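You operate a simulated robot arm through the tools that you are given. There is no shell and no other tool.

Carry out the task below with a simulated robot arm. There is one attempt and no reset: what you move stays moved.

JOB
Change over from the yellow slide to the red flap for the tube at the fence.
Fine: free the red knob, run the slide back to 70 cm, lock it, push the tube to the red block, flap down.
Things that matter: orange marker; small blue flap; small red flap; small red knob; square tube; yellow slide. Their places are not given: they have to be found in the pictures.

The check looks at the end state, three seconds after you hand in, the way a careful person would. Anything else that was tipped, shoved, dropped, spilled or broken makes it a failure.

ROBOT AND FRAMES
A 7-joint arm with a two-finger parallel gripper, fixed in place. Base frame: the origin is on the floor under the middle of its stand, x ahead of it, y to its left, z up; the work surface is at about z = 0.84. Readings come in m, degrees, newtons and seconds.
It reaches about 1.247 m from its shoulder. Its first joint turns from -132.0 to 132.0 degrees. Payload 3.91 kg.
The tool frame sits at the grasp point between the pads (the TCP): z along the fingers, y along the line on which they close. The tips reach 0.03 m beyond it. The gripper opens to 0.11 m. The fingers are 0.02 m wide and 0.01 m thick; the gripper's body (0.048 by 0.112 m) begins 0.055 m behind the TCP.
Orientation is that of the tool frame in the base frame, as [roll, pitch, yaw] about the fixed x, y, z axes, in that order (R = Rz(yaw) Ry(pitch) Rx(roll)). With the fingers straight down and closing along the base's y, the tool's x points along the base's -x, its y along +y and its z along -z.

CONTROLS
- The arm moves only by the tool apply_moves. Its argument "increments" is a list that holds one entry, the list of rows, each a list of 6 numbers: the shift along the base's x, y, z in m, then the turn, a rotation vector about the base's x, y, z in degrees. In form: [[[dx, dy, dz, wx, wy, wz], ...]]. A call has 1 to 20 rows; each row shifts and turns the commanded pose from where the row before left it. "grip" is the finger opening in m, from 0 to 0.11, set as the call begins (left out, the last holds). Rows are played at 5 a second. More than 0.05 m and 8.6 degrees between two rows, or a gripper value outside its range, and nothing of the call is played. Where a pose cannot be reached the arm comes as near as it can. A force on the tool above 90 N (or 10 N above the force at the start of the call, whichever is more), or a blocked arm, ends the call early, and 0.2 s more pass. Each finger travels about 0.108 m/s and halts on what it meets, pressing with about 26 N; the grip force reading is that of the motor and also rises with nothing between the fingers. The clock runs only during rows and for 0.2 s after the last one: add rows that do not move to give the fingers time. It gives the time, the measured TCP pose, the force on the tool (base axes), the opening and the grip force at its end, in the units of the frame above (readings bear some noise), with the torque about the TCP (base axes, N m) and any sound that the robot's microphone picked up.
- Cameras (640 x 400 px; columns grow to the right, rows downward): "scene" is fixed at [0.3988, 0.5233, 1.4181]; the picture's right is [-0.60, -0.80, 0.00], its down [-0.44, 0.33, -0.84] and it looks along [0.67, -0.50, -0.55] (base axes); focal length 324 px, centre (320, 200). "wrist" rides on the gripper at [0.072, 0.017, -0.103] in the tool frame; the picture's right is [-0.23, 0.97, 0.00], its down [-0.76, -0.18, -0.62] and it looks along [-0.61, -0.14, 0.78] (tool axes); focal length 222 px, centre (320, 200).
- get_image(camera): a new picture of that camera. It takes no simulated time.
- measure_at(camera, pixels): for up to 12 pixels [column, row] of the newest picture of that camera ("zoom" is the newest enlarged one), the place [x, y, z] in the base frame of the surface seen there, good to about 0.003 m, but the place of the scene camera against the robot may be out by one fixed shift of up to 0.025 m in any direction. It takes no simulated time.
- enlarge(camera, box): a new picture of the part [left, top, right, bottom] of that camera's present view, enlarged. It takes no simulated time.
- hand_in(): hands the job in; it is judged then, once.

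Open the gripper and draw the arm clear of the work before you hand the job in, unless the task says otherwise.

The tools are called after "Request:" as a command line: name --argument value ..., lists and objects as JSON in quotes. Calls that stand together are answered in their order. apply_moves: Moves the arm, as the interface text tells. Its arguments: {"type":"object","properties":{"increments":{"type":"array","items":{"type":"array","items":{"type":"array","items":{"type":"number"}}}},"grip":{"type":"number"}},"required":["increments"]} The other tools are called the same way: get_image (camera) takes a picture; measure_at (camera, pixels) gives the place of the surface under pixels of a picture; enlarge (camera, box) takes an enlarged picture of a part of a camera's view; hand_in () hands the job in.

At the start:

```text
t: 0.0
tool_pos: [0.6779, 0.0829, 1.2477]
tool_rot: [-179.9, -0.1, 180.0]
force: [0.7, -0.3, -0.6]
torque: [-0.01, -0.01, 0.01]
grip_width: 0.1099
grasp_force: 0.1
```

scene: 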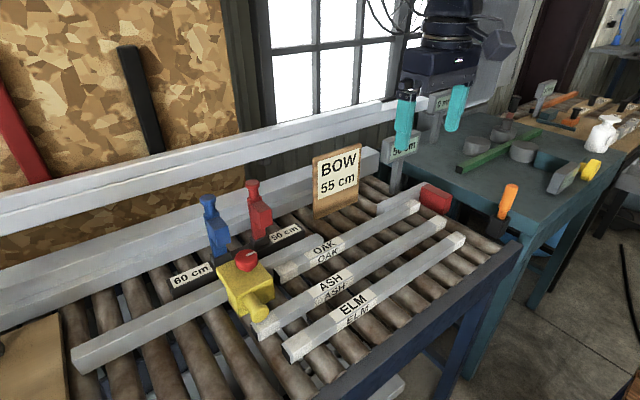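
wrist: 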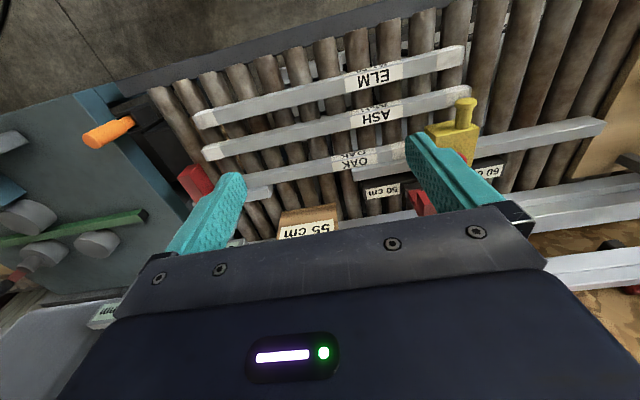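

The scene shows a yellow slide near (245,285) with a red knob on top, blue and red flaps around (215,225) and (258,210), and a tube at the fence. I'll enlarge several parts to understand the setup.

Request:
enlarge --camera "scene" --box '[150, 160, 310, 360]'

Request:
enlarge --camera "scene" --box '[360, 60, 520, 260]'

Request:
enlarge --camera "scene" --box '[0, 180, 200, 400]'

Request:
enlarge --camera "wrist" --box '[340, 60, 640, 260]'

```text
2.00 times, centred on (230, 260) of scene
```

zoom: 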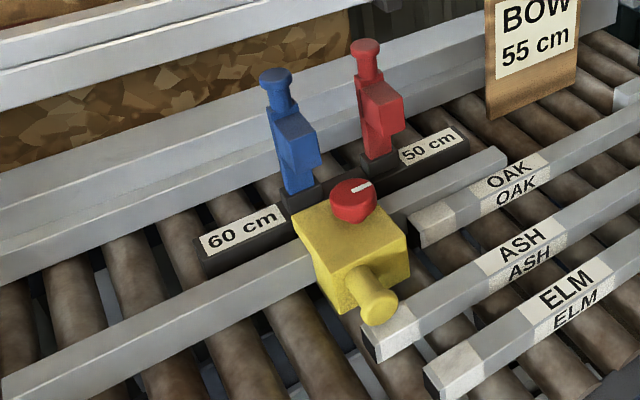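

```text
2.00 times, centred on (440, 160) of scene
```

zoom: 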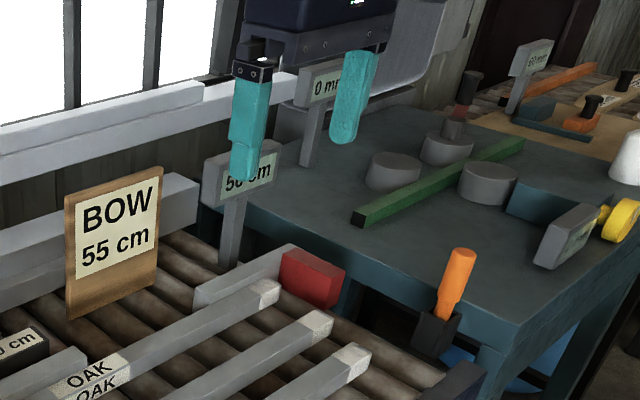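

```text
1.82 times, centred on (100, 290) of scene
```

zoom: 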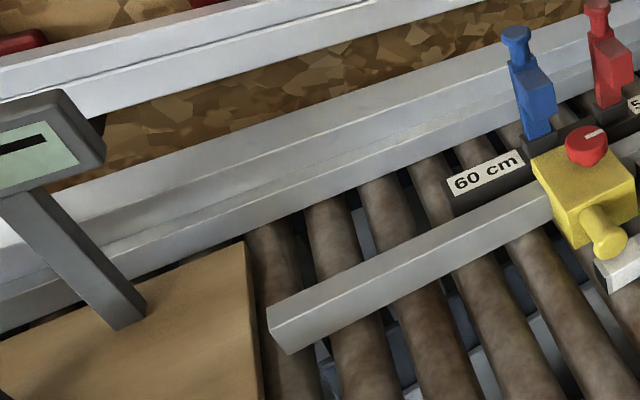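

```text
2.00 times, centred on (490, 160) of wrist
```

zoom: 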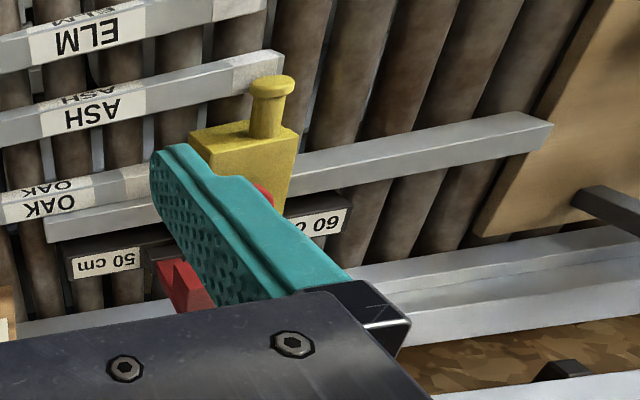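

Next I'll measure key points on the scene picture: slide, knob, flaps, rail ends, red block and rollers.

Request:
get_image --camera "scene"

Request:
measure_at --camera "scene" --pixels '[[246, 256], [240, 268], [262, 297], [258, 330], [210, 200], [252, 185], [75, 355], [180, 305], [435, 195], [508, 200], [285, 270], [190, 278]]'

Request:
measure_at --camera "scene" --pixels '[[288, 235], [410, 205], [400, 147], [440, 220], [465, 238], [288, 350], [20, 360], [100, 225], [100, 255], [338, 180], [395, 195], [440, 102]]'

```text
taken
```

scene: 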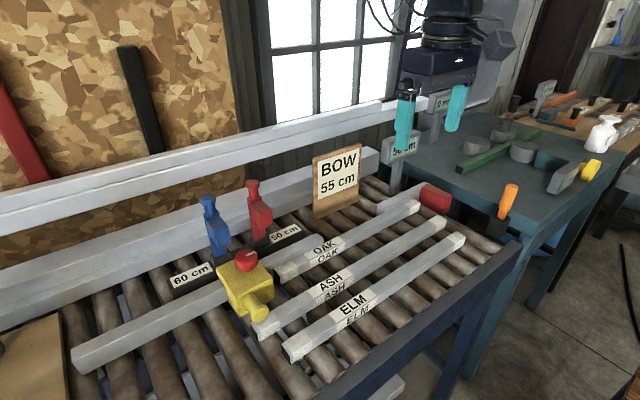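

```text
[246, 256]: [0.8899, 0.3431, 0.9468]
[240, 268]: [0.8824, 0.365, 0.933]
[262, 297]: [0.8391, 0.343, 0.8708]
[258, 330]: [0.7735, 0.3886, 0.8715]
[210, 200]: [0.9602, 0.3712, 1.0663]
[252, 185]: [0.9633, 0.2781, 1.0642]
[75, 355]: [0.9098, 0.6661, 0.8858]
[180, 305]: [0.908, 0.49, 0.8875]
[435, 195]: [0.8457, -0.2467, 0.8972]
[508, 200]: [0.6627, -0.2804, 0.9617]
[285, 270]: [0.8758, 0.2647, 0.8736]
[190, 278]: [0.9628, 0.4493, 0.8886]
```

```text
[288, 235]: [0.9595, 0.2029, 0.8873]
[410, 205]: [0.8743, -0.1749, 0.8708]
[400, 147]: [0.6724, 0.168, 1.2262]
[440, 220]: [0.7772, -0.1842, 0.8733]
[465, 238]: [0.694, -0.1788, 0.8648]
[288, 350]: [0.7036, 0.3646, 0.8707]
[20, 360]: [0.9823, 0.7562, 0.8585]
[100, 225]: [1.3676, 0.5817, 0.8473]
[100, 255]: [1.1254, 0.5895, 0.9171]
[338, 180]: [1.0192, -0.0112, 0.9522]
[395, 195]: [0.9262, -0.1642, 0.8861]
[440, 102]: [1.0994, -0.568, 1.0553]
```

The 50 cm bar lies near x≈0.91 from y≈0.67 to y≈0.16, with the yellow slide over it at y≈0.34. I'll move the wrist camera above the slide area for a closer look, staying high at z≈1.2.

Request:
apply_moves --increments '[[[-0.02, 0.04, 0, 0, 0, 0], [-0.02, 0.04, 0, 0, 0, 0], [-0.02, 0.04, 0, 0, 0, 0], [-0.02, 0.04, -0.01, 0, 0, 0], [0, 0.04, -0.02, 0, 0, 0], [0, 0.04, -0.02, 0, 0, 0], [0, 0.04, -0.02, 0, 0, 0], [0, 0, 0, 0, 0, 0]]]' --grip 0.0

Request:
get_image --camera "wrist"

Request:
get_image --camera "scene"

```text
t: 1.8
tool_pos: [0.5964, 0.3601, 1.1773]
tool_rot: [-179.9, 0.1, 180.0]
force: [-0.6, -0.6, 0.5]
torque: [0.03, 0.02, 0.0]
grip_width: 0.0001
grasp_force: 25.7
```

```text
taken
```

wrist: 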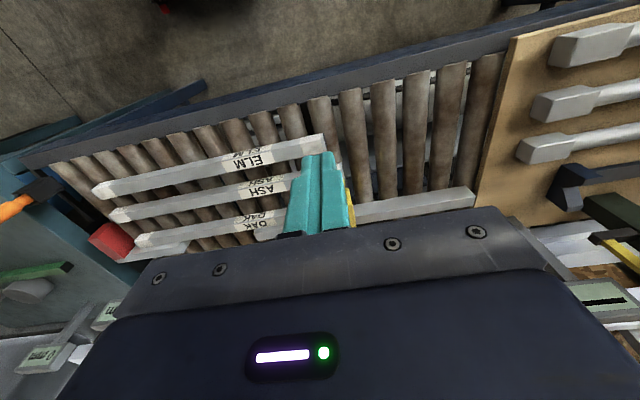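

```text
taken
```

scene: 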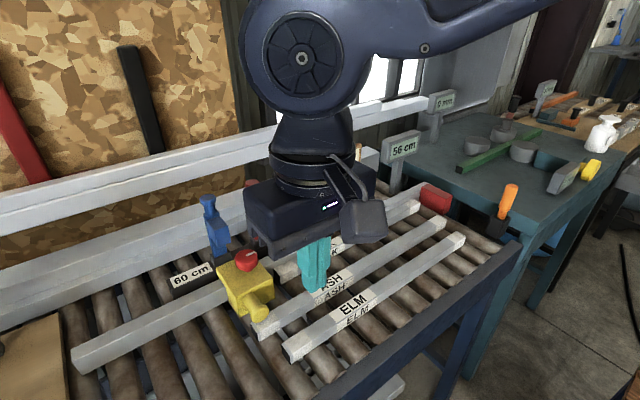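

The wrist view is blocked by the fingers; the scene display at (402,147) seems to read "56 cm". I'll zoom on it and move the wrist further out so the slide falls into the upper half of its picture.

Request:
enlarge --camera "scene" --box '[370, 80, 470, 220]'

Request:
apply_moves --increments '[[[0.03, 0, 0.03, 0, 0, 0], [0.04, 0, 0.02, 0, 0, 0], [0.04, 0, 0.02, 0, 0, 0], [0.04, 0, 0, 0, 0, 0], [0.04, 0, 0, 0, 0, 0], [0, 0, 0, 0, 0, 0]]]'

Request:
get_image --camera "wrist"

Request:
get_image --camera "scene"

```text
2.86 times, centred on (420, 150) of scene
```

zoom: 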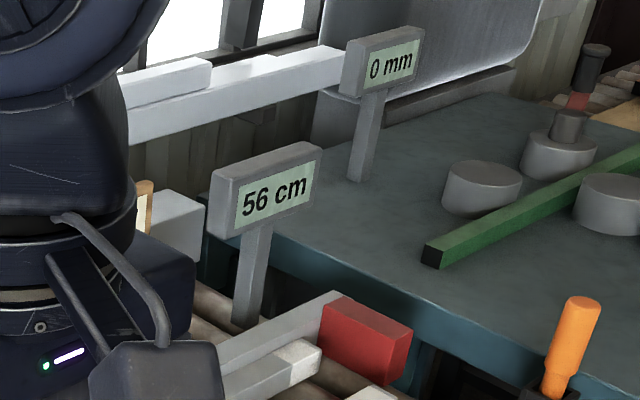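

```text
t: 3.2
tool_pos: [0.7865, 0.3599, 1.249]
tool_rot: [-179.9, 0.0, -180.0]
force: [-0.6, -0.7, -0.3]
torque: [0.08, -0.02, -0.02]
grip_width: 0.0
grasp_force: 25.9
```

```text
taken
```

wrist: 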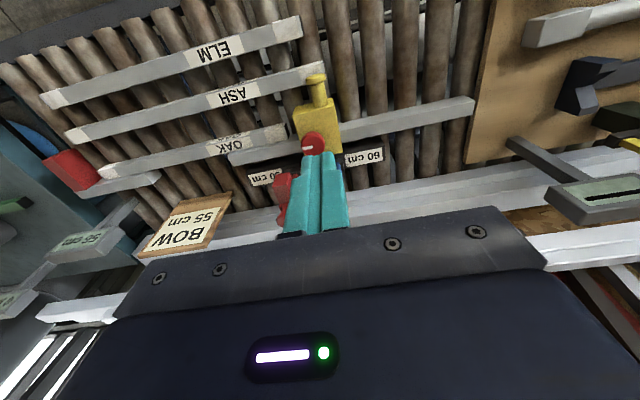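

```text
taken
```

scene: 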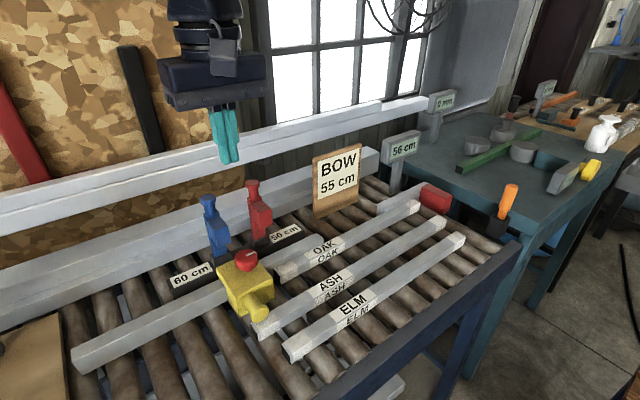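

The wrist picture now shows the slide at (318,125) over a bar spanning (230,155)-(475,100). I'll enlarge and measure there.

Request:
enlarge --camera "wrist" --box '[220, 50, 420, 220]'

Request:
enlarge --camera "wrist" --box '[20, 100, 260, 260]'

Request:
measure_at --camera "wrist" --pixels '[[232, 153], [474, 100], [345, 128], [420, 112], [312, 142], [318, 110], [315, 78], [285, 128], [280, 140], [70, 165], [140, 180], [108, 170]]'

Request:
measure_at --camera "wrist" --pixels '[[364, 157], [262, 177], [285, 185], [283, 210], [370, 190], [450, 175], [400, 200], [500, 50], [330, 65], [300, 25], [210, 195], [110, 205]]'

```text
2.35 times, centred on (320, 135) of wrist
```

zoom: 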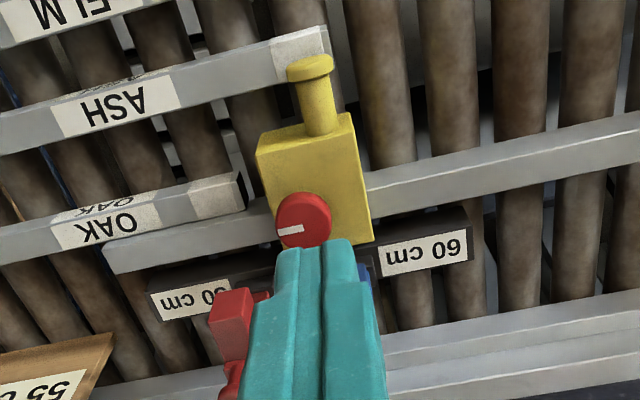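

```text
2.50 times, centred on (140, 180) of wrist
```

zoom: 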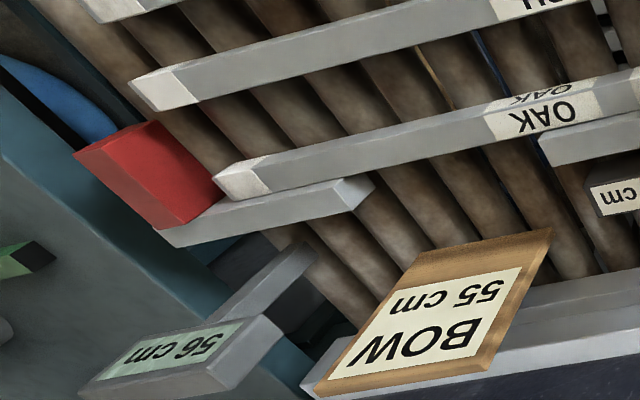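

```text
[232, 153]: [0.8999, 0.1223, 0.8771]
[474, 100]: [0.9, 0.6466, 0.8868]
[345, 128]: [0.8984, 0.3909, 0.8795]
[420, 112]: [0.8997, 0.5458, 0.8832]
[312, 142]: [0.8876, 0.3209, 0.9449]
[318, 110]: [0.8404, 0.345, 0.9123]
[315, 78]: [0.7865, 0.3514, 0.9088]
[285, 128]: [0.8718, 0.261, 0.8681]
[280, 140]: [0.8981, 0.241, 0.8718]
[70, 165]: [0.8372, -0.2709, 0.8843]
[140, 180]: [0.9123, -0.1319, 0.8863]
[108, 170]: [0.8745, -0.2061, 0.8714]
```

```text
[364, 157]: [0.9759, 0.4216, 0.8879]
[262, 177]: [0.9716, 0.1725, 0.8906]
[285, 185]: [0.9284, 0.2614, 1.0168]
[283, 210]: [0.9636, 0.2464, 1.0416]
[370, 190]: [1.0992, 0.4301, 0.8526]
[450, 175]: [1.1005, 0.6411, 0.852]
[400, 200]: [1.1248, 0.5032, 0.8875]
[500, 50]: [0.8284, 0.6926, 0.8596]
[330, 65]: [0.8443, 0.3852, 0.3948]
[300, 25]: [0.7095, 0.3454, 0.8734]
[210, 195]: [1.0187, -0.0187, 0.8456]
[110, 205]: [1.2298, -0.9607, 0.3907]
```

The slide rides on a fence rail (x≈0.90), and OAK (x≈0.875) lies against it, between the red block and the slide. I'll shift the arm toward -y to see the flaps and slide unobstructed.

Request:
apply_moves --increments '[[[0, -0.045, 0, 0, 0, 0], [0, -0.045, -0.01, 0, 0, 0], [0, -0.045, -0.02, 0, 0, 0], [0, -0.045, -0.02, 0, 0, 0], [-0.02, -0.04, -0.02, 0, 0, 0], [0, 0, 0, 0, 0, 0]]]'

Request:
get_image --camera "wrist"

Request:
enlarge --camera "wrist" --box '[330, 40, 560, 220]'

Request:
enlarge --camera "wrist" --box '[30, 60, 260, 220]'

```text
t: 4.6
tool_pos: [0.7672, 0.1412, 1.1764]
tool_rot: [-179.9, 0.1, 179.9]
force: [0.1, -0.6, -0.5]
torque: [-0.01, 0.03, 0.02]
grip_width: 0.0001
grasp_force: 26.2
```

```text
taken
```

wrist: 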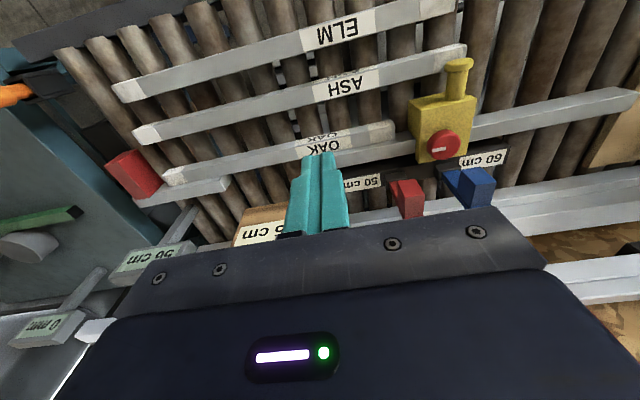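

```text
2.22 times, centred on (445, 130) of wrist
```

zoom: 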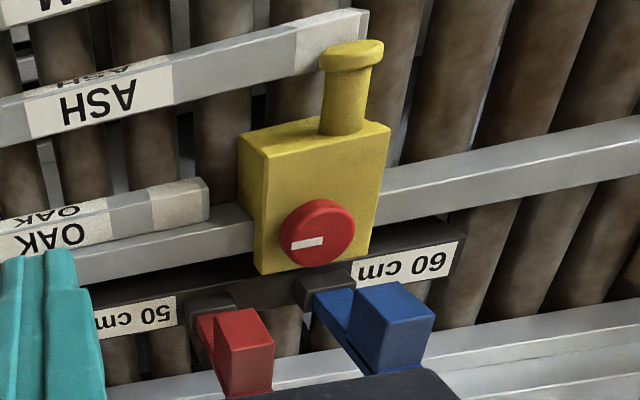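

```text
2.50 times, centred on (145, 140) of wrist
```

zoom: 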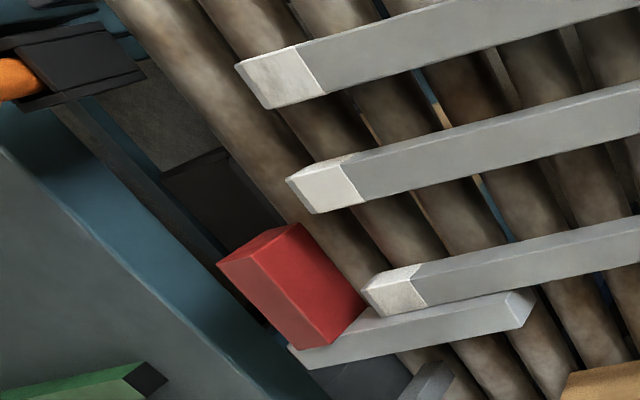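

The newest zoom shows the red block with OAK's near end close to it (365,285). I'll measure it for the gap, and then measure the slide zone.

Request:
measure_at --camera "zoom" --pixels '[[345, 285], [290, 290], [335, 320], [300, 230], [372, 285], [395, 300], [425, 300], [405, 275], [525, 305], [450, 325], [320, 190], [265, 85]]'

Request:
measure_at --camera "wrist" --pixels '[[395, 138], [390, 125], [412, 105], [410, 130], [420, 155], [432, 155], [472, 100], [478, 120], [458, 62], [456, 85], [440, 145], [440, 110]]'

Request:
measure_at --camera "wrist" --pixels '[[396, 183], [408, 190], [412, 212], [388, 180], [455, 180], [475, 185], [480, 200], [440, 165], [386, 172], [360, 180], [490, 157], [420, 170]]'

```text
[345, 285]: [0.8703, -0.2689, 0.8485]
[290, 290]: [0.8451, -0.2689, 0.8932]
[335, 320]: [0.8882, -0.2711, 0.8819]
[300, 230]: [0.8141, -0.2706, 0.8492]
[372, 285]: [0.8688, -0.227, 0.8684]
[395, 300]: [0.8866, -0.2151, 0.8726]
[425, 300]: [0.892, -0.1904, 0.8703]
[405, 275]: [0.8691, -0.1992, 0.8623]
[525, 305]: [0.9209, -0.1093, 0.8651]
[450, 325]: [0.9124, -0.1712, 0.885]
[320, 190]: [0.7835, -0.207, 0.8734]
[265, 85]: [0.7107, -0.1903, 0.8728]
```

```text
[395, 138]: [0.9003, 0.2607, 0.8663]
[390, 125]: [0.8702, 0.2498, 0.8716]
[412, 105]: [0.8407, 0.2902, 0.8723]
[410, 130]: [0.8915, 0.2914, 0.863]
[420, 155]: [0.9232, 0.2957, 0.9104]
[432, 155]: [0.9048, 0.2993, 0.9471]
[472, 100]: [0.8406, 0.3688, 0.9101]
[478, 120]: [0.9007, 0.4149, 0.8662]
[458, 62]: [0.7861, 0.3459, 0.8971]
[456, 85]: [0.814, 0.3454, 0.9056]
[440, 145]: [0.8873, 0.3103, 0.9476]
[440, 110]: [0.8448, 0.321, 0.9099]
```

```text
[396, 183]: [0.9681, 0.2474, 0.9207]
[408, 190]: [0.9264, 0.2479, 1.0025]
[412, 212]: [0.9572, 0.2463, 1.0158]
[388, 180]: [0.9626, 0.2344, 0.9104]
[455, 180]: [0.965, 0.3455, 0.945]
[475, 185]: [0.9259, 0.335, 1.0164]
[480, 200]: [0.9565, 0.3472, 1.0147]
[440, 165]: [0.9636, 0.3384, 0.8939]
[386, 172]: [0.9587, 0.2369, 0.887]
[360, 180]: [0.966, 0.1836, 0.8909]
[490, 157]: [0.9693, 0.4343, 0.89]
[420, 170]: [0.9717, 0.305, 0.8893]
```

OAK's far end is at y≈0.26 and the red block's face at y≈-0.269, so OAK has about 4 cm to travel; the slide's face at y≈0.29 matches "56 cm", so 70 cm means face at y≈0.43. I'll enlarge the knob tightly and measure its rim and the flaps.

Request:
enlarge --camera "wrist" --box '[400, 50, 490, 170]'

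Request:
measure_at --camera "zoom" --pixels '[[270, 275], [305, 215], [300, 240], [345, 240], [330, 275], [375, 240], [325, 215], [255, 240], [260, 255], [390, 250], [450, 150], [200, 130]]'

```text
3.33 times, centred on (445, 110) of wrist
```

zoom: 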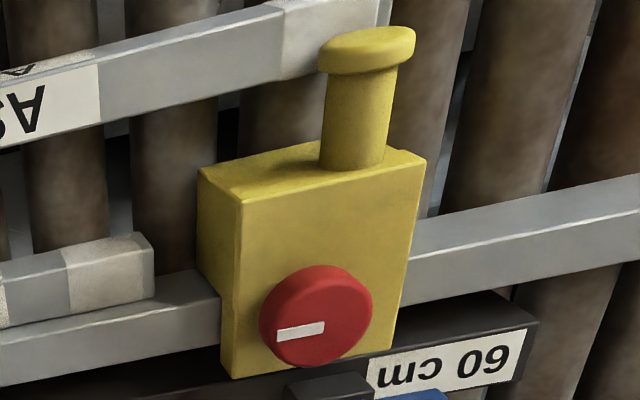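

```text
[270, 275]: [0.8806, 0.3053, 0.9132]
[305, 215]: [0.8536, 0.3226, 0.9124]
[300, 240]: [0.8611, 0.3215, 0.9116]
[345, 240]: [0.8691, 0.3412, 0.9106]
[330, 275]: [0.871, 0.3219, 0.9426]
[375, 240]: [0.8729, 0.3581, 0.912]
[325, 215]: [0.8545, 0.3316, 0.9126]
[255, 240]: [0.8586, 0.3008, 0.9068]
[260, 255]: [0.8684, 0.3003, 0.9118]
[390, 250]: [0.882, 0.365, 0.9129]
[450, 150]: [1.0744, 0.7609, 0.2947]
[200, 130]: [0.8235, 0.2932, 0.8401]
```

The knob's top face spans about (262,330) to (350,345) in this zoom. I'll measure its rim points to find its centre and radius, and the slide's top corners.

Request:
measure_at --camera "zoom" --pixels '[[264, 330], [300, 364], [350, 340], [310, 290], [275, 300], [345, 310], [300, 330], [320, 325], [280, 333], [365, 320], [230, 365], [405, 310]]'

Request:
measure_at --camera "wrist" --pixels '[[385, 135], [392, 132], [393, 128], [396, 126], [390, 140], [402, 182], [398, 182], [425, 185], [420, 210], [405, 212], [425, 212], [395, 190]]'

```text
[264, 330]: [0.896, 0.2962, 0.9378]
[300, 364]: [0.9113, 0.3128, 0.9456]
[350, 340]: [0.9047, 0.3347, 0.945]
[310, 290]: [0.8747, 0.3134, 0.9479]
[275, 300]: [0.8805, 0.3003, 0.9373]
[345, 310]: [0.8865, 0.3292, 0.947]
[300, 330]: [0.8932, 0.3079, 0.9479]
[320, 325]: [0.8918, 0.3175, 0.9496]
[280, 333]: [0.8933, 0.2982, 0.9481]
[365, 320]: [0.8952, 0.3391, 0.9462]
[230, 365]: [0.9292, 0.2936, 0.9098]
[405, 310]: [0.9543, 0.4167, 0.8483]
```

```text
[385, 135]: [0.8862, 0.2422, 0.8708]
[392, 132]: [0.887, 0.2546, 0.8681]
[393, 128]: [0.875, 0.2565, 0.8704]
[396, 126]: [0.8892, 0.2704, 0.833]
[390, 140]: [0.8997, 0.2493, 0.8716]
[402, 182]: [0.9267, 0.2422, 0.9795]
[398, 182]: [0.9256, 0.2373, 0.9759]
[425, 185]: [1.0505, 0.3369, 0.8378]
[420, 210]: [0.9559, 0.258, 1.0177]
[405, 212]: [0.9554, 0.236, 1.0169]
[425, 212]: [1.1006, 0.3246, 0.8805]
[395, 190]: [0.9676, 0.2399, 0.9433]
```

The knob's centre is about (0.892, 0.318), radius ≈0.021, top z≈0.948, its white pointer pointing to -y. I'll go above it at z≈1.16 with yaw −15° (so the coming counter-clockwise turn stays clear of the blue flap), opening to 0.07.

Request:
apply_moves --increments '[[[0.02, 0.035, 0, 0, 0, -5], [0.02, 0.035, 0, 0, 0, -5], [0.025, 0.035, 0, 0, 0, -5], [0.025, 0.035, 0, 0, 0, 0], [0.035, 0.037, 0, 0, 0, 0], [0, 0, 0, 0, 0, 0], [0, 0, 0, 0, 0, 0]]]' --grip 0.07

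Request:
get_image --camera "wrist"

Request:
get_image --camera "scene"

```text
refused: row 5 steps farther than a row can; nothing moved
```

```text
taken
```

wrist: 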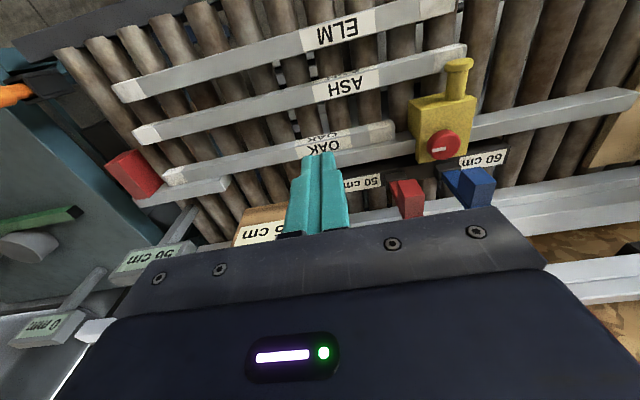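

```text
taken
```

scene: 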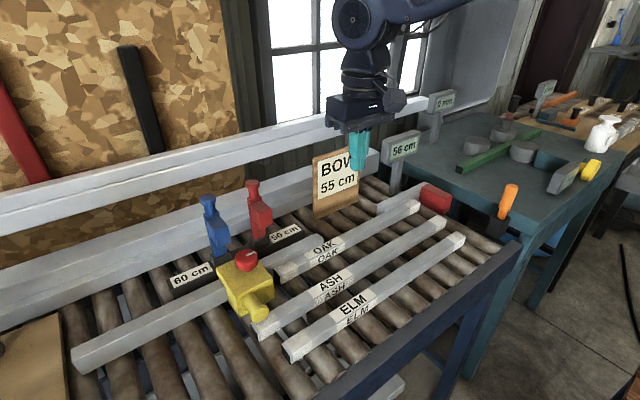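

The last row was slightly too long, so nothing moved. I resend with shorter steps toward (0.892, 0.318) at the same height, yaw −15°.

Request:
apply_moves --increments '[[[0.02, 0.03, 0, 0, 0, -5], [0.02, 0.03, 0, 0, 0, -5], [0.02, 0.03, 0, 0, 0, -5], [0.02, 0.03, 0, 0, 0, 0], [0.02, 0.03, 0, 0, 0, 0], [0.025, 0.027, 0, 0, 0, 0], [0, 0, 0, 0, 0, 0], [0, 0, 0, 0, 0, 0]]]' --grip 0.07

Request:
get_image --camera "wrist"

Request:
get_image --camera "scene"

```text
t: 6.4
tool_pos: [0.8915, 0.3173, 1.1767]
tool_rot: [-180.0, 0.0, 164.9]
force: [0.7, 0.9, -0.2]
torque: [0.01, -0.01, 0.03]
grip_width: 0.0699
grasp_force: 0.1
```

```text
taken
```

wrist: 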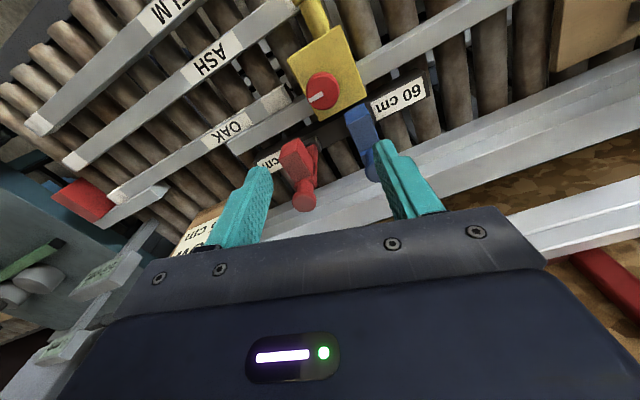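

```text
taken
```

scene: 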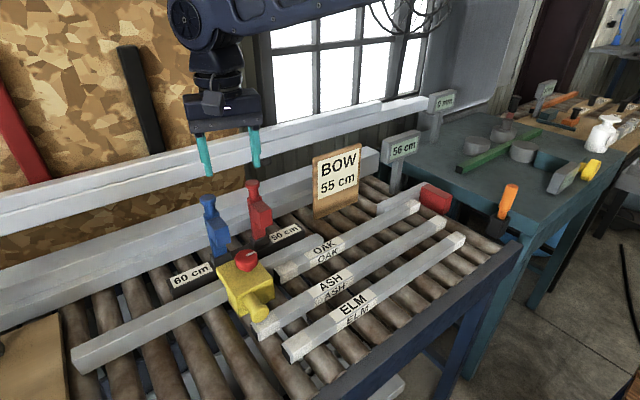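

The knob is now at (322,92) in the wrist picture. I'll measure it again along with the blue and red flap heads for clearance.

Request:
enlarge --camera "wrist" --box '[260, 20, 440, 220]'

Request:
measure_at --camera "wrist" --pixels '[[308, 97], [337, 94], [322, 108], [320, 80], [323, 94], [350, 115], [365, 115], [370, 155], [302, 150], [305, 195], [313, 160], [292, 150]]'

```text
2.00 times, centred on (350, 120) of wrist
```

zoom: 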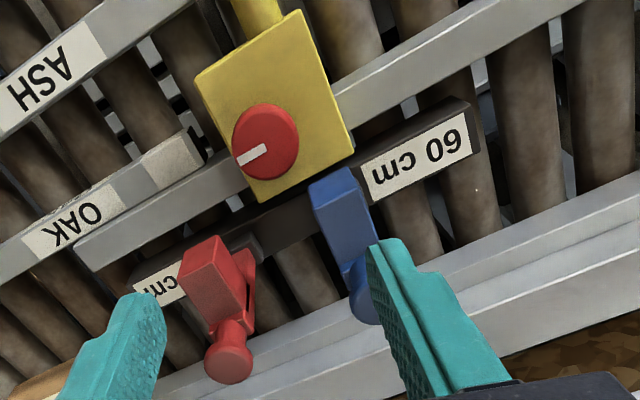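

```text
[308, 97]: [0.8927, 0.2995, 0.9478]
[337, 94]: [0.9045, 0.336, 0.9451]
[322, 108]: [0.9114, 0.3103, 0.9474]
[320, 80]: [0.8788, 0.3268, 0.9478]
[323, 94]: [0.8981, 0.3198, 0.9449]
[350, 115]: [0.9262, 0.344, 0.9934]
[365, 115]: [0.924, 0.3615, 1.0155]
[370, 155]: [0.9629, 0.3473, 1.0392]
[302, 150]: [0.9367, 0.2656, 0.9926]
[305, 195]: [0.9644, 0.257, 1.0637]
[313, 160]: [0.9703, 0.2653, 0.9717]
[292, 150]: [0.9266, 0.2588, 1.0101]
```

Knob centre confirmed at about (0.893, 0.319), the blue block's front at x≈0.924 clears the open fingers. I descend to TCP z≈0.963 so the fingertips overlap the knob's upper 15 mm.

Request:
apply_moves --increments '[[[0.001, 0.0015, -0.045, 0, 0, 0], [0, 0, -0.045, 0, 0, 0], [0, 0, -0.045, 0, 0, 0], [0, 0, -0.04, 0, 0, 0], [0, 0, -0.025, 0, 0, 0], [0, 0, -0.0135, 0, 0, 0], [0, 0, 0, 0, 0, 0]]]'

Request:
get_image --camera "wrist"

Request:
get_image --camera "scene"

```text
t: 8.0
tool_pos: [0.8927, 0.3194, 0.9638]
tool_rot: [-180.0, 0.0, 165.0]
force: [0.4, 0.4, -0.7]
torque: [0.01, 0.02, -0.02]
grip_width: 0.0699
grasp_force: 0.0
```

```text
taken
```

wrist: 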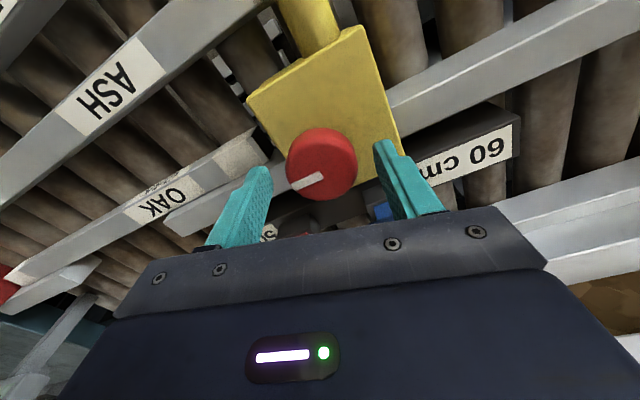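

```text
taken
```

scene: 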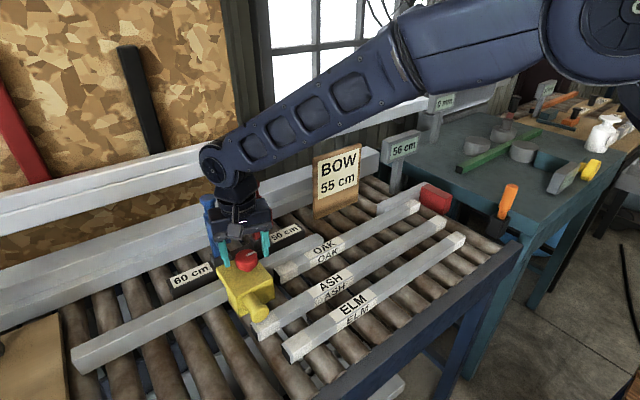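

The knob is between the fingers at (322,165). I close on it gently and wait.

Request:
apply_moves --increments '[[[0, 0, 0, 0, 0, 0], [0, 0, 0, 0, 0, 0], [0, 0, 0, 0, 0, 0]]]' --grip 0.03

Request:
get_image --camera "wrist"

```text
t: 8.8
tool_pos: [0.8928, 0.3205, 0.964]
tool_rot: [-179.9, 0.0, 164.9]
force: [4.2, 7.0, -2.1]
torque: [0.35, -0.54, 0.04]
grip_width: 0.0471
grasp_force: 44.8
```

```text
taken
```

wrist: 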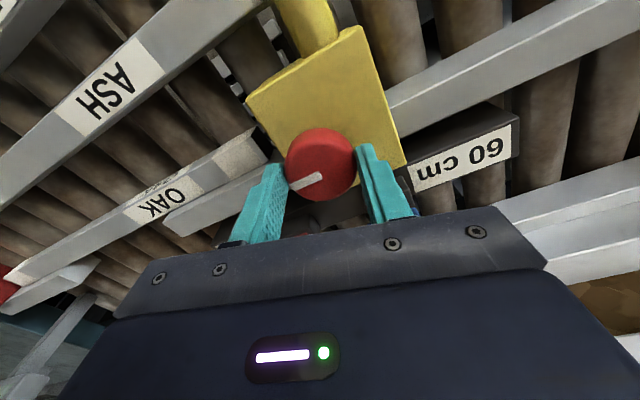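

Gripped at 0.047 m width. I now try turning counter-clockwise (loosening) by 24° and watch torque, sound and the pointer.

Request:
apply_moves --increments '[[[0, 0, 0, 0, 0, 8], [0, 0, 0, 0, 0, 8], [0, 0, 0, 0, 0, 8]]]'

Request:
get_image --camera "wrist"

Request:
enlarge --camera "scene" --box '[190, 200, 310, 340]'

```text
t: 9.6
tool_pos: [0.8931, 0.3194, 0.964]
tool_rot: [180.0, 0.0, -170.9]
force: [-2.8, -1.8, 4.1]
torque: [0.26, 0.05, -0.02]
grip_width: 0.0474
grasp_force: 44.9
```

```text
taken
```

wrist: 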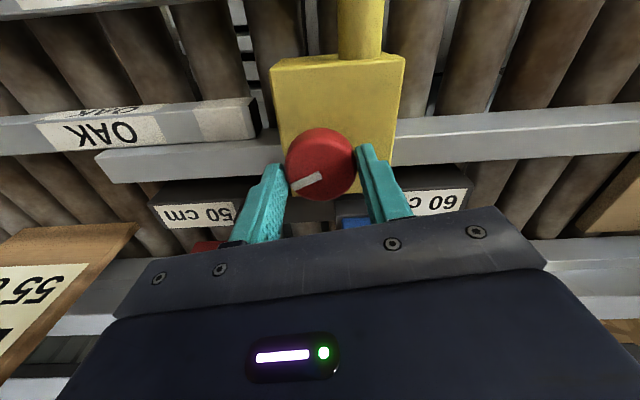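

```text
2.86 times, centred on (250, 270) of scene
```

zoom: 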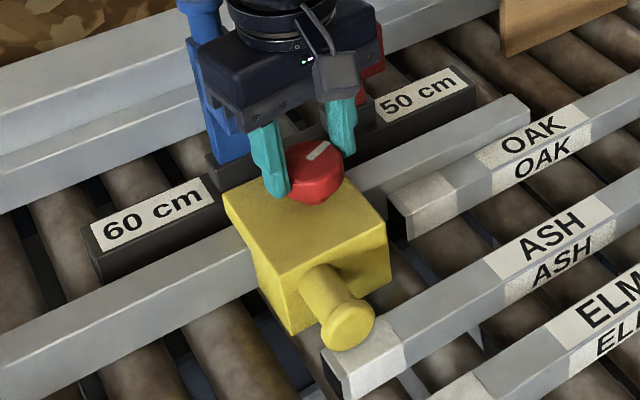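

The pointer stayed fixed relative to the fingers, so the knob is turning with little torque. I continue counter-clockwise another 32°.

Request:
apply_moves --increments '[[[0, 0, 0, 0, 0, 8], [0, 0, 0, 0, 0, 8], [0, 0, 0, 0, 0, 8], [0, 0, 0, 0, 0, 8]]]'

Request:
get_image --camera "wrist"

Request:
enlarge --camera "scene" --box '[190, 200, 310, 340]'

```text
t: 10.6
tool_pos: [0.8937, 0.3205, 0.9635]
tool_rot: [-180.0, 0.1, -138.8]
force: [2.4, 0.0, 0.8]
torque: [0.77, -0.63, 0.03]
grip_width: 0.047
grasp_force: 45.3
```

```text
taken
```

wrist: 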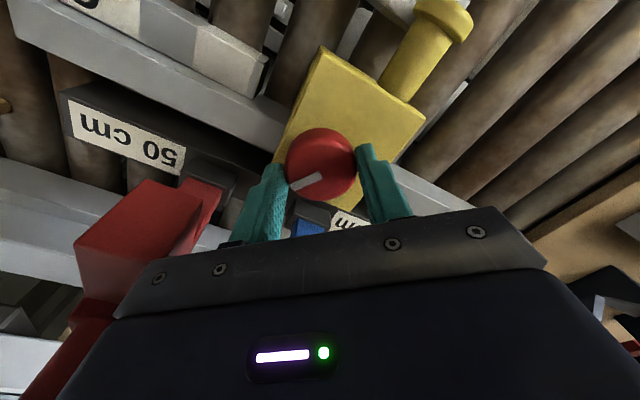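

```text
2.86 times, centred on (250, 270) of scene
```

zoom: 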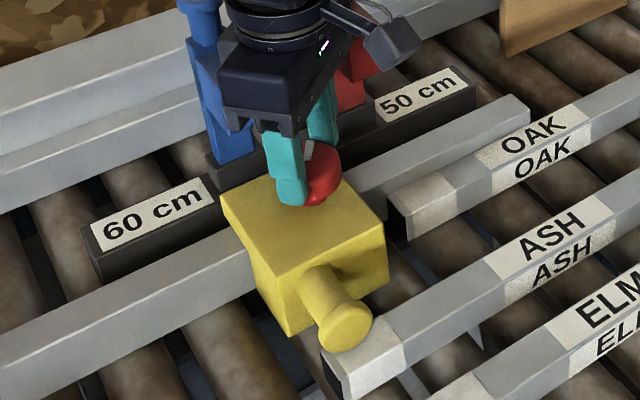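

Turned 56° so far with the display unchanged and clearance fine. I continue another 34° to make a quarter turn.

Request:
apply_moves --increments '[[[0, 0, 0, 0, 0, 8], [0, 0, 0, 0, 0, 8], [0, 0, 0, 0, 0, 8], [0, 0, 0, 0, 0, 8], [0, 0, 0, 0, 0, 2]]]'

Request:
get_image --camera "wrist"

Request:
enlarge --camera "scene" --box '[190, 200, 310, 340]'

```text
t: 11.8
tool_pos: [0.8941, 0.3191, 0.963]
tool_rot: [179.9, 0.0, -104.9]
force: [15.4, -1.0, -2.1]
torque: [0.22, -0.59, -0.06]
grip_width: 0.047
grasp_force: 45.0
```

```text
taken
```

wrist: 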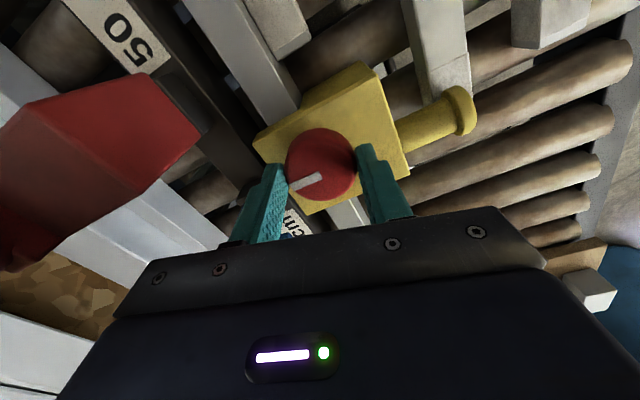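

```text
2.86 times, centred on (250, 270) of scene
```

zoom: 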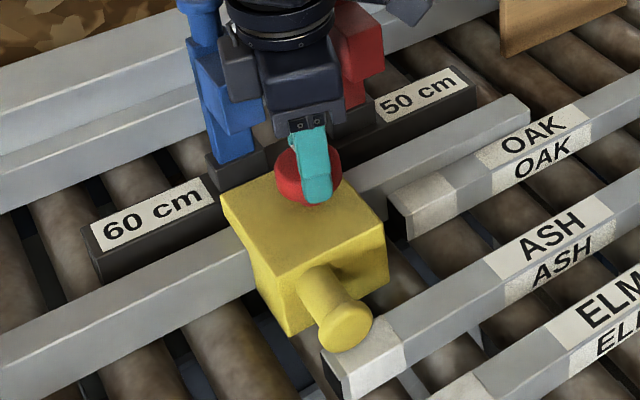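

The knob has made a quarter turn, pointer now toward +x, with 15 N side force but no stop. I open slightly to 0.06 and lift straight up to look at it.

Request:
apply_moves --increments '[[[0, 0, 0, 0, 0, 0], [0, 0, 0, 0, 0, 0], [0, 0, 0.03, 0, 0, 0], [0, 0, 0.045, 0, 0, 0], [0, 0, 0.045, 0, 0, 0], [0, 0, 0.045, 0, 0, 0], [0, 0, 0.045, 0, 0, 0], [0, 0, 0, 0, 0, 0]]]' --grip 0.06

Request:
get_image --camera "wrist"

Request:
get_image --camera "scene"

Request:
enlarge --camera "scene" --box '[190, 200, 310, 340]'

```text
t: 13.6
tool_pos: [0.8941, 0.3192, 1.1749]
tool_rot: [180.0, -0.1, -104.9]
force: [0.6, 0.4, -1.0]
torque: [0.01, 0.03, 0.01]
grip_width: 0.0601
grasp_force: 0.1
```

```text
taken
```

wrist: 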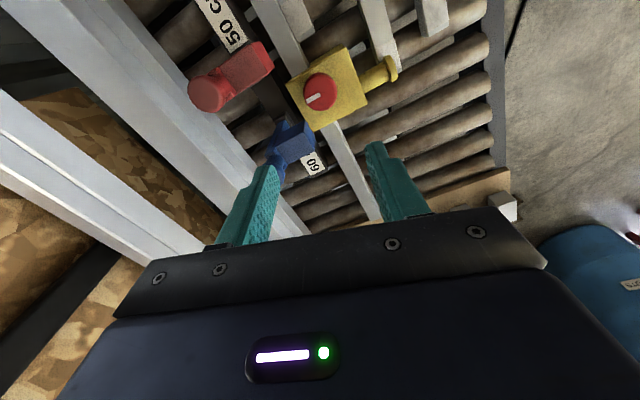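

```text
taken
```

scene: 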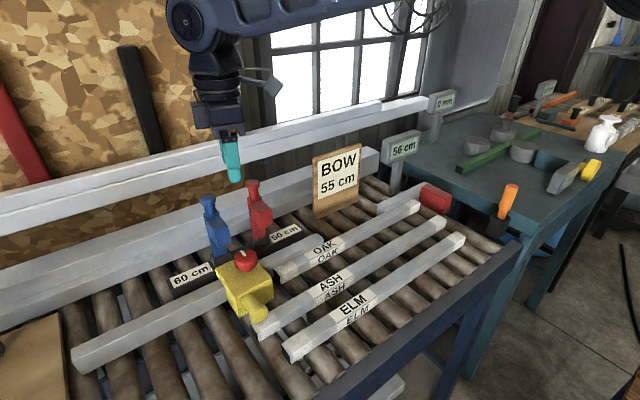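

```text
2.86 times, centred on (250, 270) of scene
```

zoom: 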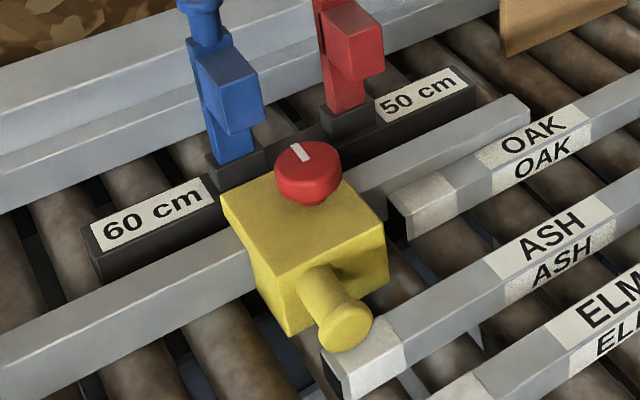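

The pointer now points to +x (freed, presumably). Next I measure the slide's handle at about (378,76) in the wrist view so I can grip its neck.

Request:
enlarge --camera "wrist" --box '[270, 30, 430, 140]'

Request:
measure_at --camera "zoom" --pixels '[[440, 195], [490, 170], [455, 230], [430, 160], [470, 205], [515, 140], [525, 175], [400, 190], [420, 250], [405, 220], [350, 120], [480, 190]]'

```text
3.64 times, centred on (350, 85) of wrist
```

zoom: 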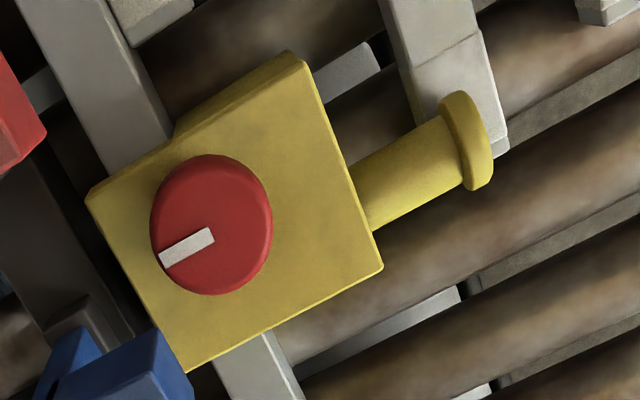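

```text
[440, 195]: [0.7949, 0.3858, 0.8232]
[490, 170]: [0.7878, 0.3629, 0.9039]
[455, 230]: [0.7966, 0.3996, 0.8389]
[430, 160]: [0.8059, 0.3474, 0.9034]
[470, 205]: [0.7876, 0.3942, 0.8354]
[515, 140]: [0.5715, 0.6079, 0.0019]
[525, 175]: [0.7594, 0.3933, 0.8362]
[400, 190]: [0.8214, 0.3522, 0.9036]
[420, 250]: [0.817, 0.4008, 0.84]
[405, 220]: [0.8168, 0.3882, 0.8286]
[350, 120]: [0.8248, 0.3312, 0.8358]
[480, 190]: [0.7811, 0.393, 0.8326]
```

The neck's centre line runs about (370,197)-(453,152) in the zoom. I measure the neck edges, the mushroom rim, and the slide's top corners.

Request:
measure_at --camera "zoom" --pixels '[[400, 150], [405, 172], [412, 195], [408, 205], [455, 100], [480, 185], [470, 140], [300, 70], [372, 262], [100, 200], [185, 362], [348, 180]]'

Request:
measure_at --camera "zoom" --pixels '[[395, 152], [390, 150], [402, 160], [404, 185], [410, 190], [415, 200], [470, 185], [475, 110], [440, 110], [440, 130], [485, 130], [450, 170]]'

```text
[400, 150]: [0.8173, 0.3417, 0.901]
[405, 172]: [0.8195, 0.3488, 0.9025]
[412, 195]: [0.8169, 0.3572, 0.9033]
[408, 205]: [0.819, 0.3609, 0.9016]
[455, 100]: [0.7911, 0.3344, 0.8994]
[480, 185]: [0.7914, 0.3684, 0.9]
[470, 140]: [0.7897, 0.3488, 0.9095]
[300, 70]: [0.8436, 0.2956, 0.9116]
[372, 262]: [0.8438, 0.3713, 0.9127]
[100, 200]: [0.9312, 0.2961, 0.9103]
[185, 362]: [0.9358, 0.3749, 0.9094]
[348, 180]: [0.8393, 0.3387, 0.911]
```

```text
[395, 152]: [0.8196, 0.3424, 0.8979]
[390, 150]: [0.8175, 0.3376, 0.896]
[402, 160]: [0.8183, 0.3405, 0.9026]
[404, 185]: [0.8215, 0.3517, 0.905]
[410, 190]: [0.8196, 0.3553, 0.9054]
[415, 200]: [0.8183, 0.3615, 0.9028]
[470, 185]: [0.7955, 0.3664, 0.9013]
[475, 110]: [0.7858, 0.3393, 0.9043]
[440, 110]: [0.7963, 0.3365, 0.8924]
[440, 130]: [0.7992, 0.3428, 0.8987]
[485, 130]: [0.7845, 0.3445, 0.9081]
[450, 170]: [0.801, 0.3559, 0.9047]
```

Handle neck: y≈0.350, x 0.797–0.838, axis z≈0.892. I turn the gripper back to yaw 180 while moving above (0.818, 0.350), still high.

Request:
apply_moves --increments '[[[-0.015, 0.006, 0, 0, 0, -8], [-0.015, 0.006, 0, 0, 0, -8], [-0.015, 0.006, 0, 0, 0, -8], [-0.015, 0.006, 0, 0, 0, -8], [-0.016, 0.007, 0, 0, 0, -8], [0, 0, 0, 0, 0, -8], [0, 0, 0, 0, 0, -8], [0, 0, 0, 0, 0, -8], [0, 0, 0, 0, 0, -8], [0, 0, 0, 0, 0, -3.1], [0, 0, 0, 0, 0, 0]]]' --grip 0.06

Request:
get_image --camera "wrist"

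```text
t: 16.0
tool_pos: [0.8177, 0.3509, 1.1734]
tool_rot: [-180.0, 0.0, 179.9]
force: [0.0, 0.5, 0.1]
torque: [0.01, -0.03, 0.0]
grip_width: 0.0599
grasp_force: 0.1
```

```text
taken
```

wrist: 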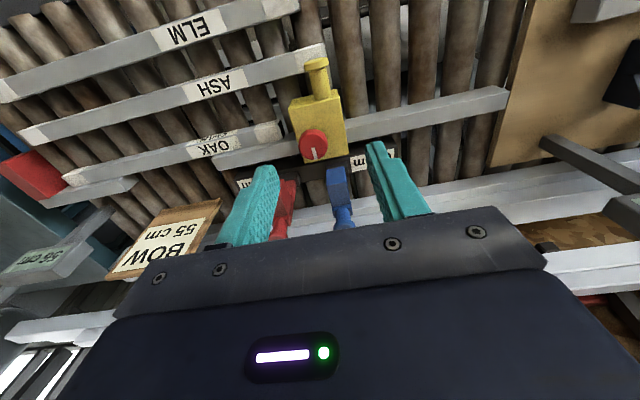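

The gripper is over the handle. I descend to TCP z≈0.898 in steps, slowing at the end.

Request:
apply_moves --increments '[[[0, 0, -0.045, 0, 0, 0], [0, 0, -0.045, 0, 0, 0], [0, 0, -0.045, 0, 0, 0], [0, 0, -0.045, 0, 0, 0], [0, 0, -0.04, 0, 0, 0], [0, 0, -0.03, 0, 0, 0], [0, 0, -0.025, 0, 0, 0], [0, 0, 0, 0, 0, 0]]]'

Request:
get_image --camera "wrist"

Request:
enlarge --camera "scene" --box '[190, 200, 310, 340]'

```text
t: 17.8
tool_pos: [0.8157, 0.3515, 0.9006]
tool_rot: [-180.0, 0.0, 179.9]
force: [-0.3, -0.6, -0.3]
torque: [-0.01, 0.01, 0.02]
grip_width: 0.0603
grasp_force: 0.0
```

```text
taken
```

wrist: 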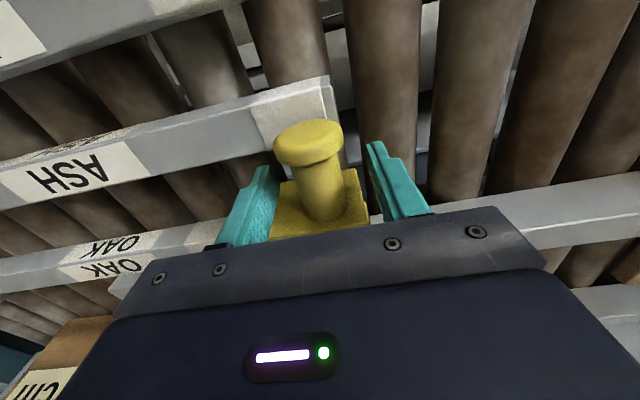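

```text
2.86 times, centred on (250, 270) of scene
```

zoom: 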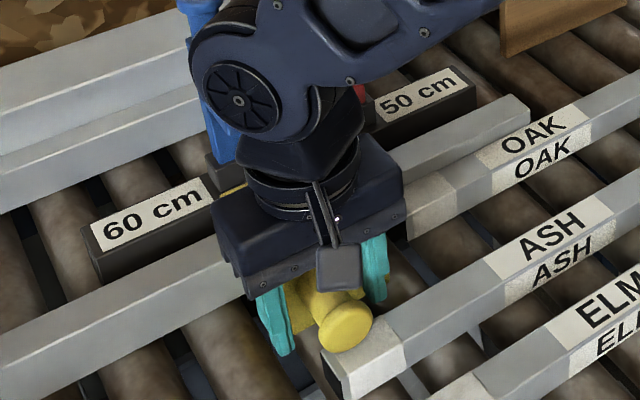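

The neck sits between the fingers at (318,185). I close on it.

Request:
apply_moves --increments '[[[0, 0, 0, 0, 0, 0], [0, 0, 0, 0, 0, 0], [0, 0, 0, 0, 0, 0]]]' --grip 0.01

Request:
get_image --camera "scene"

```text
t: 18.6
tool_pos: [0.8166, 0.351, 0.8998]
tool_rot: [-180.0, 0.0, 179.9]
force: [-0.5, -1.6, -2.1]
torque: [-0.03, -0.12, 1.01]
grip_width: 0.0313
grasp_force: 45.1
```

```text
taken
```

scene: 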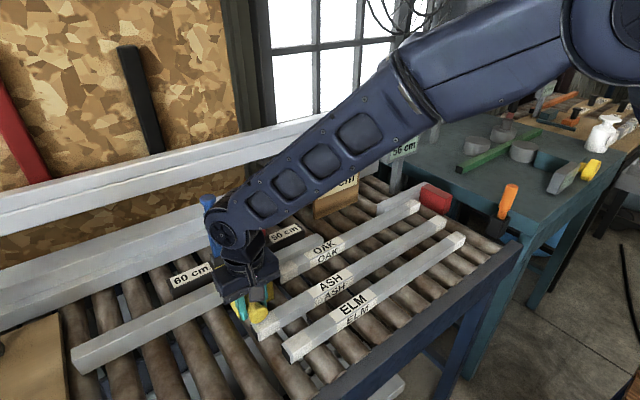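

Gripped at 0.031 m. I test whether the slide is free by moving it 2 cm in +y slowly.

Request:
apply_moves --increments '[[[0, 0.005, 0, 0, 0, 0], [0, 0.005, 0, 0, 0, 0], [0, 0.005, 0, 0, 0, 0], [0, 0.005, 0, 0, 0, 0], [0, 0, 0, 0, 0, 0]]]'

Request:
get_image --camera "scene"

Request:
enlarge --camera "scene" --box '[360, 110, 440, 190]'

Request:
get_image --camera "wrist"

```text
t: 19.8
tool_pos: [0.8159, 0.3723, 0.8993]
tool_rot: [179.9, -0.1, 180.0]
force: [-14.7, 1.2, 12.5]
torque: [-0.01, 0.44, 0.94]
grip_width: 0.031
grasp_force: 45.1
```

```text
taken
```

scene: 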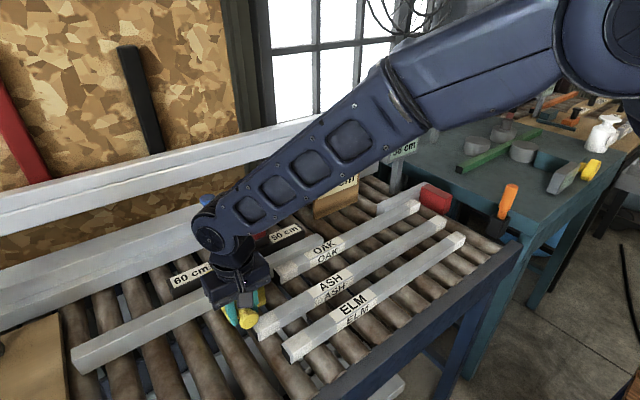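

```text
5.00 times, centred on (400, 150) of scene
```

zoom: 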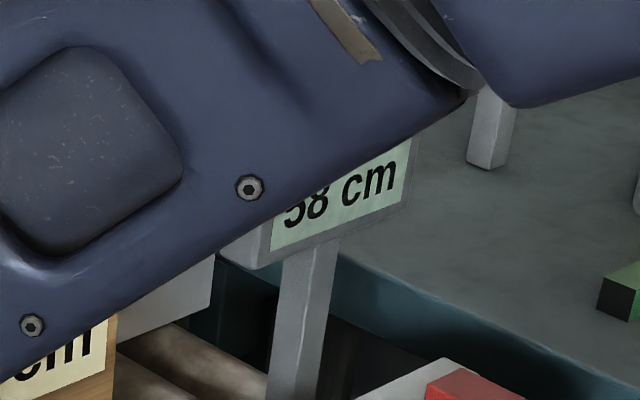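

```text
taken
```

wrist: 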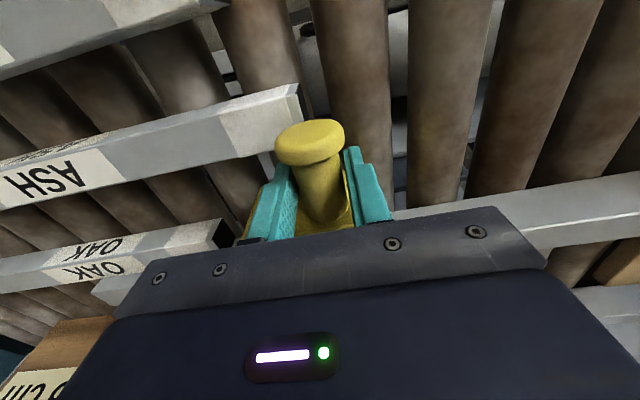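

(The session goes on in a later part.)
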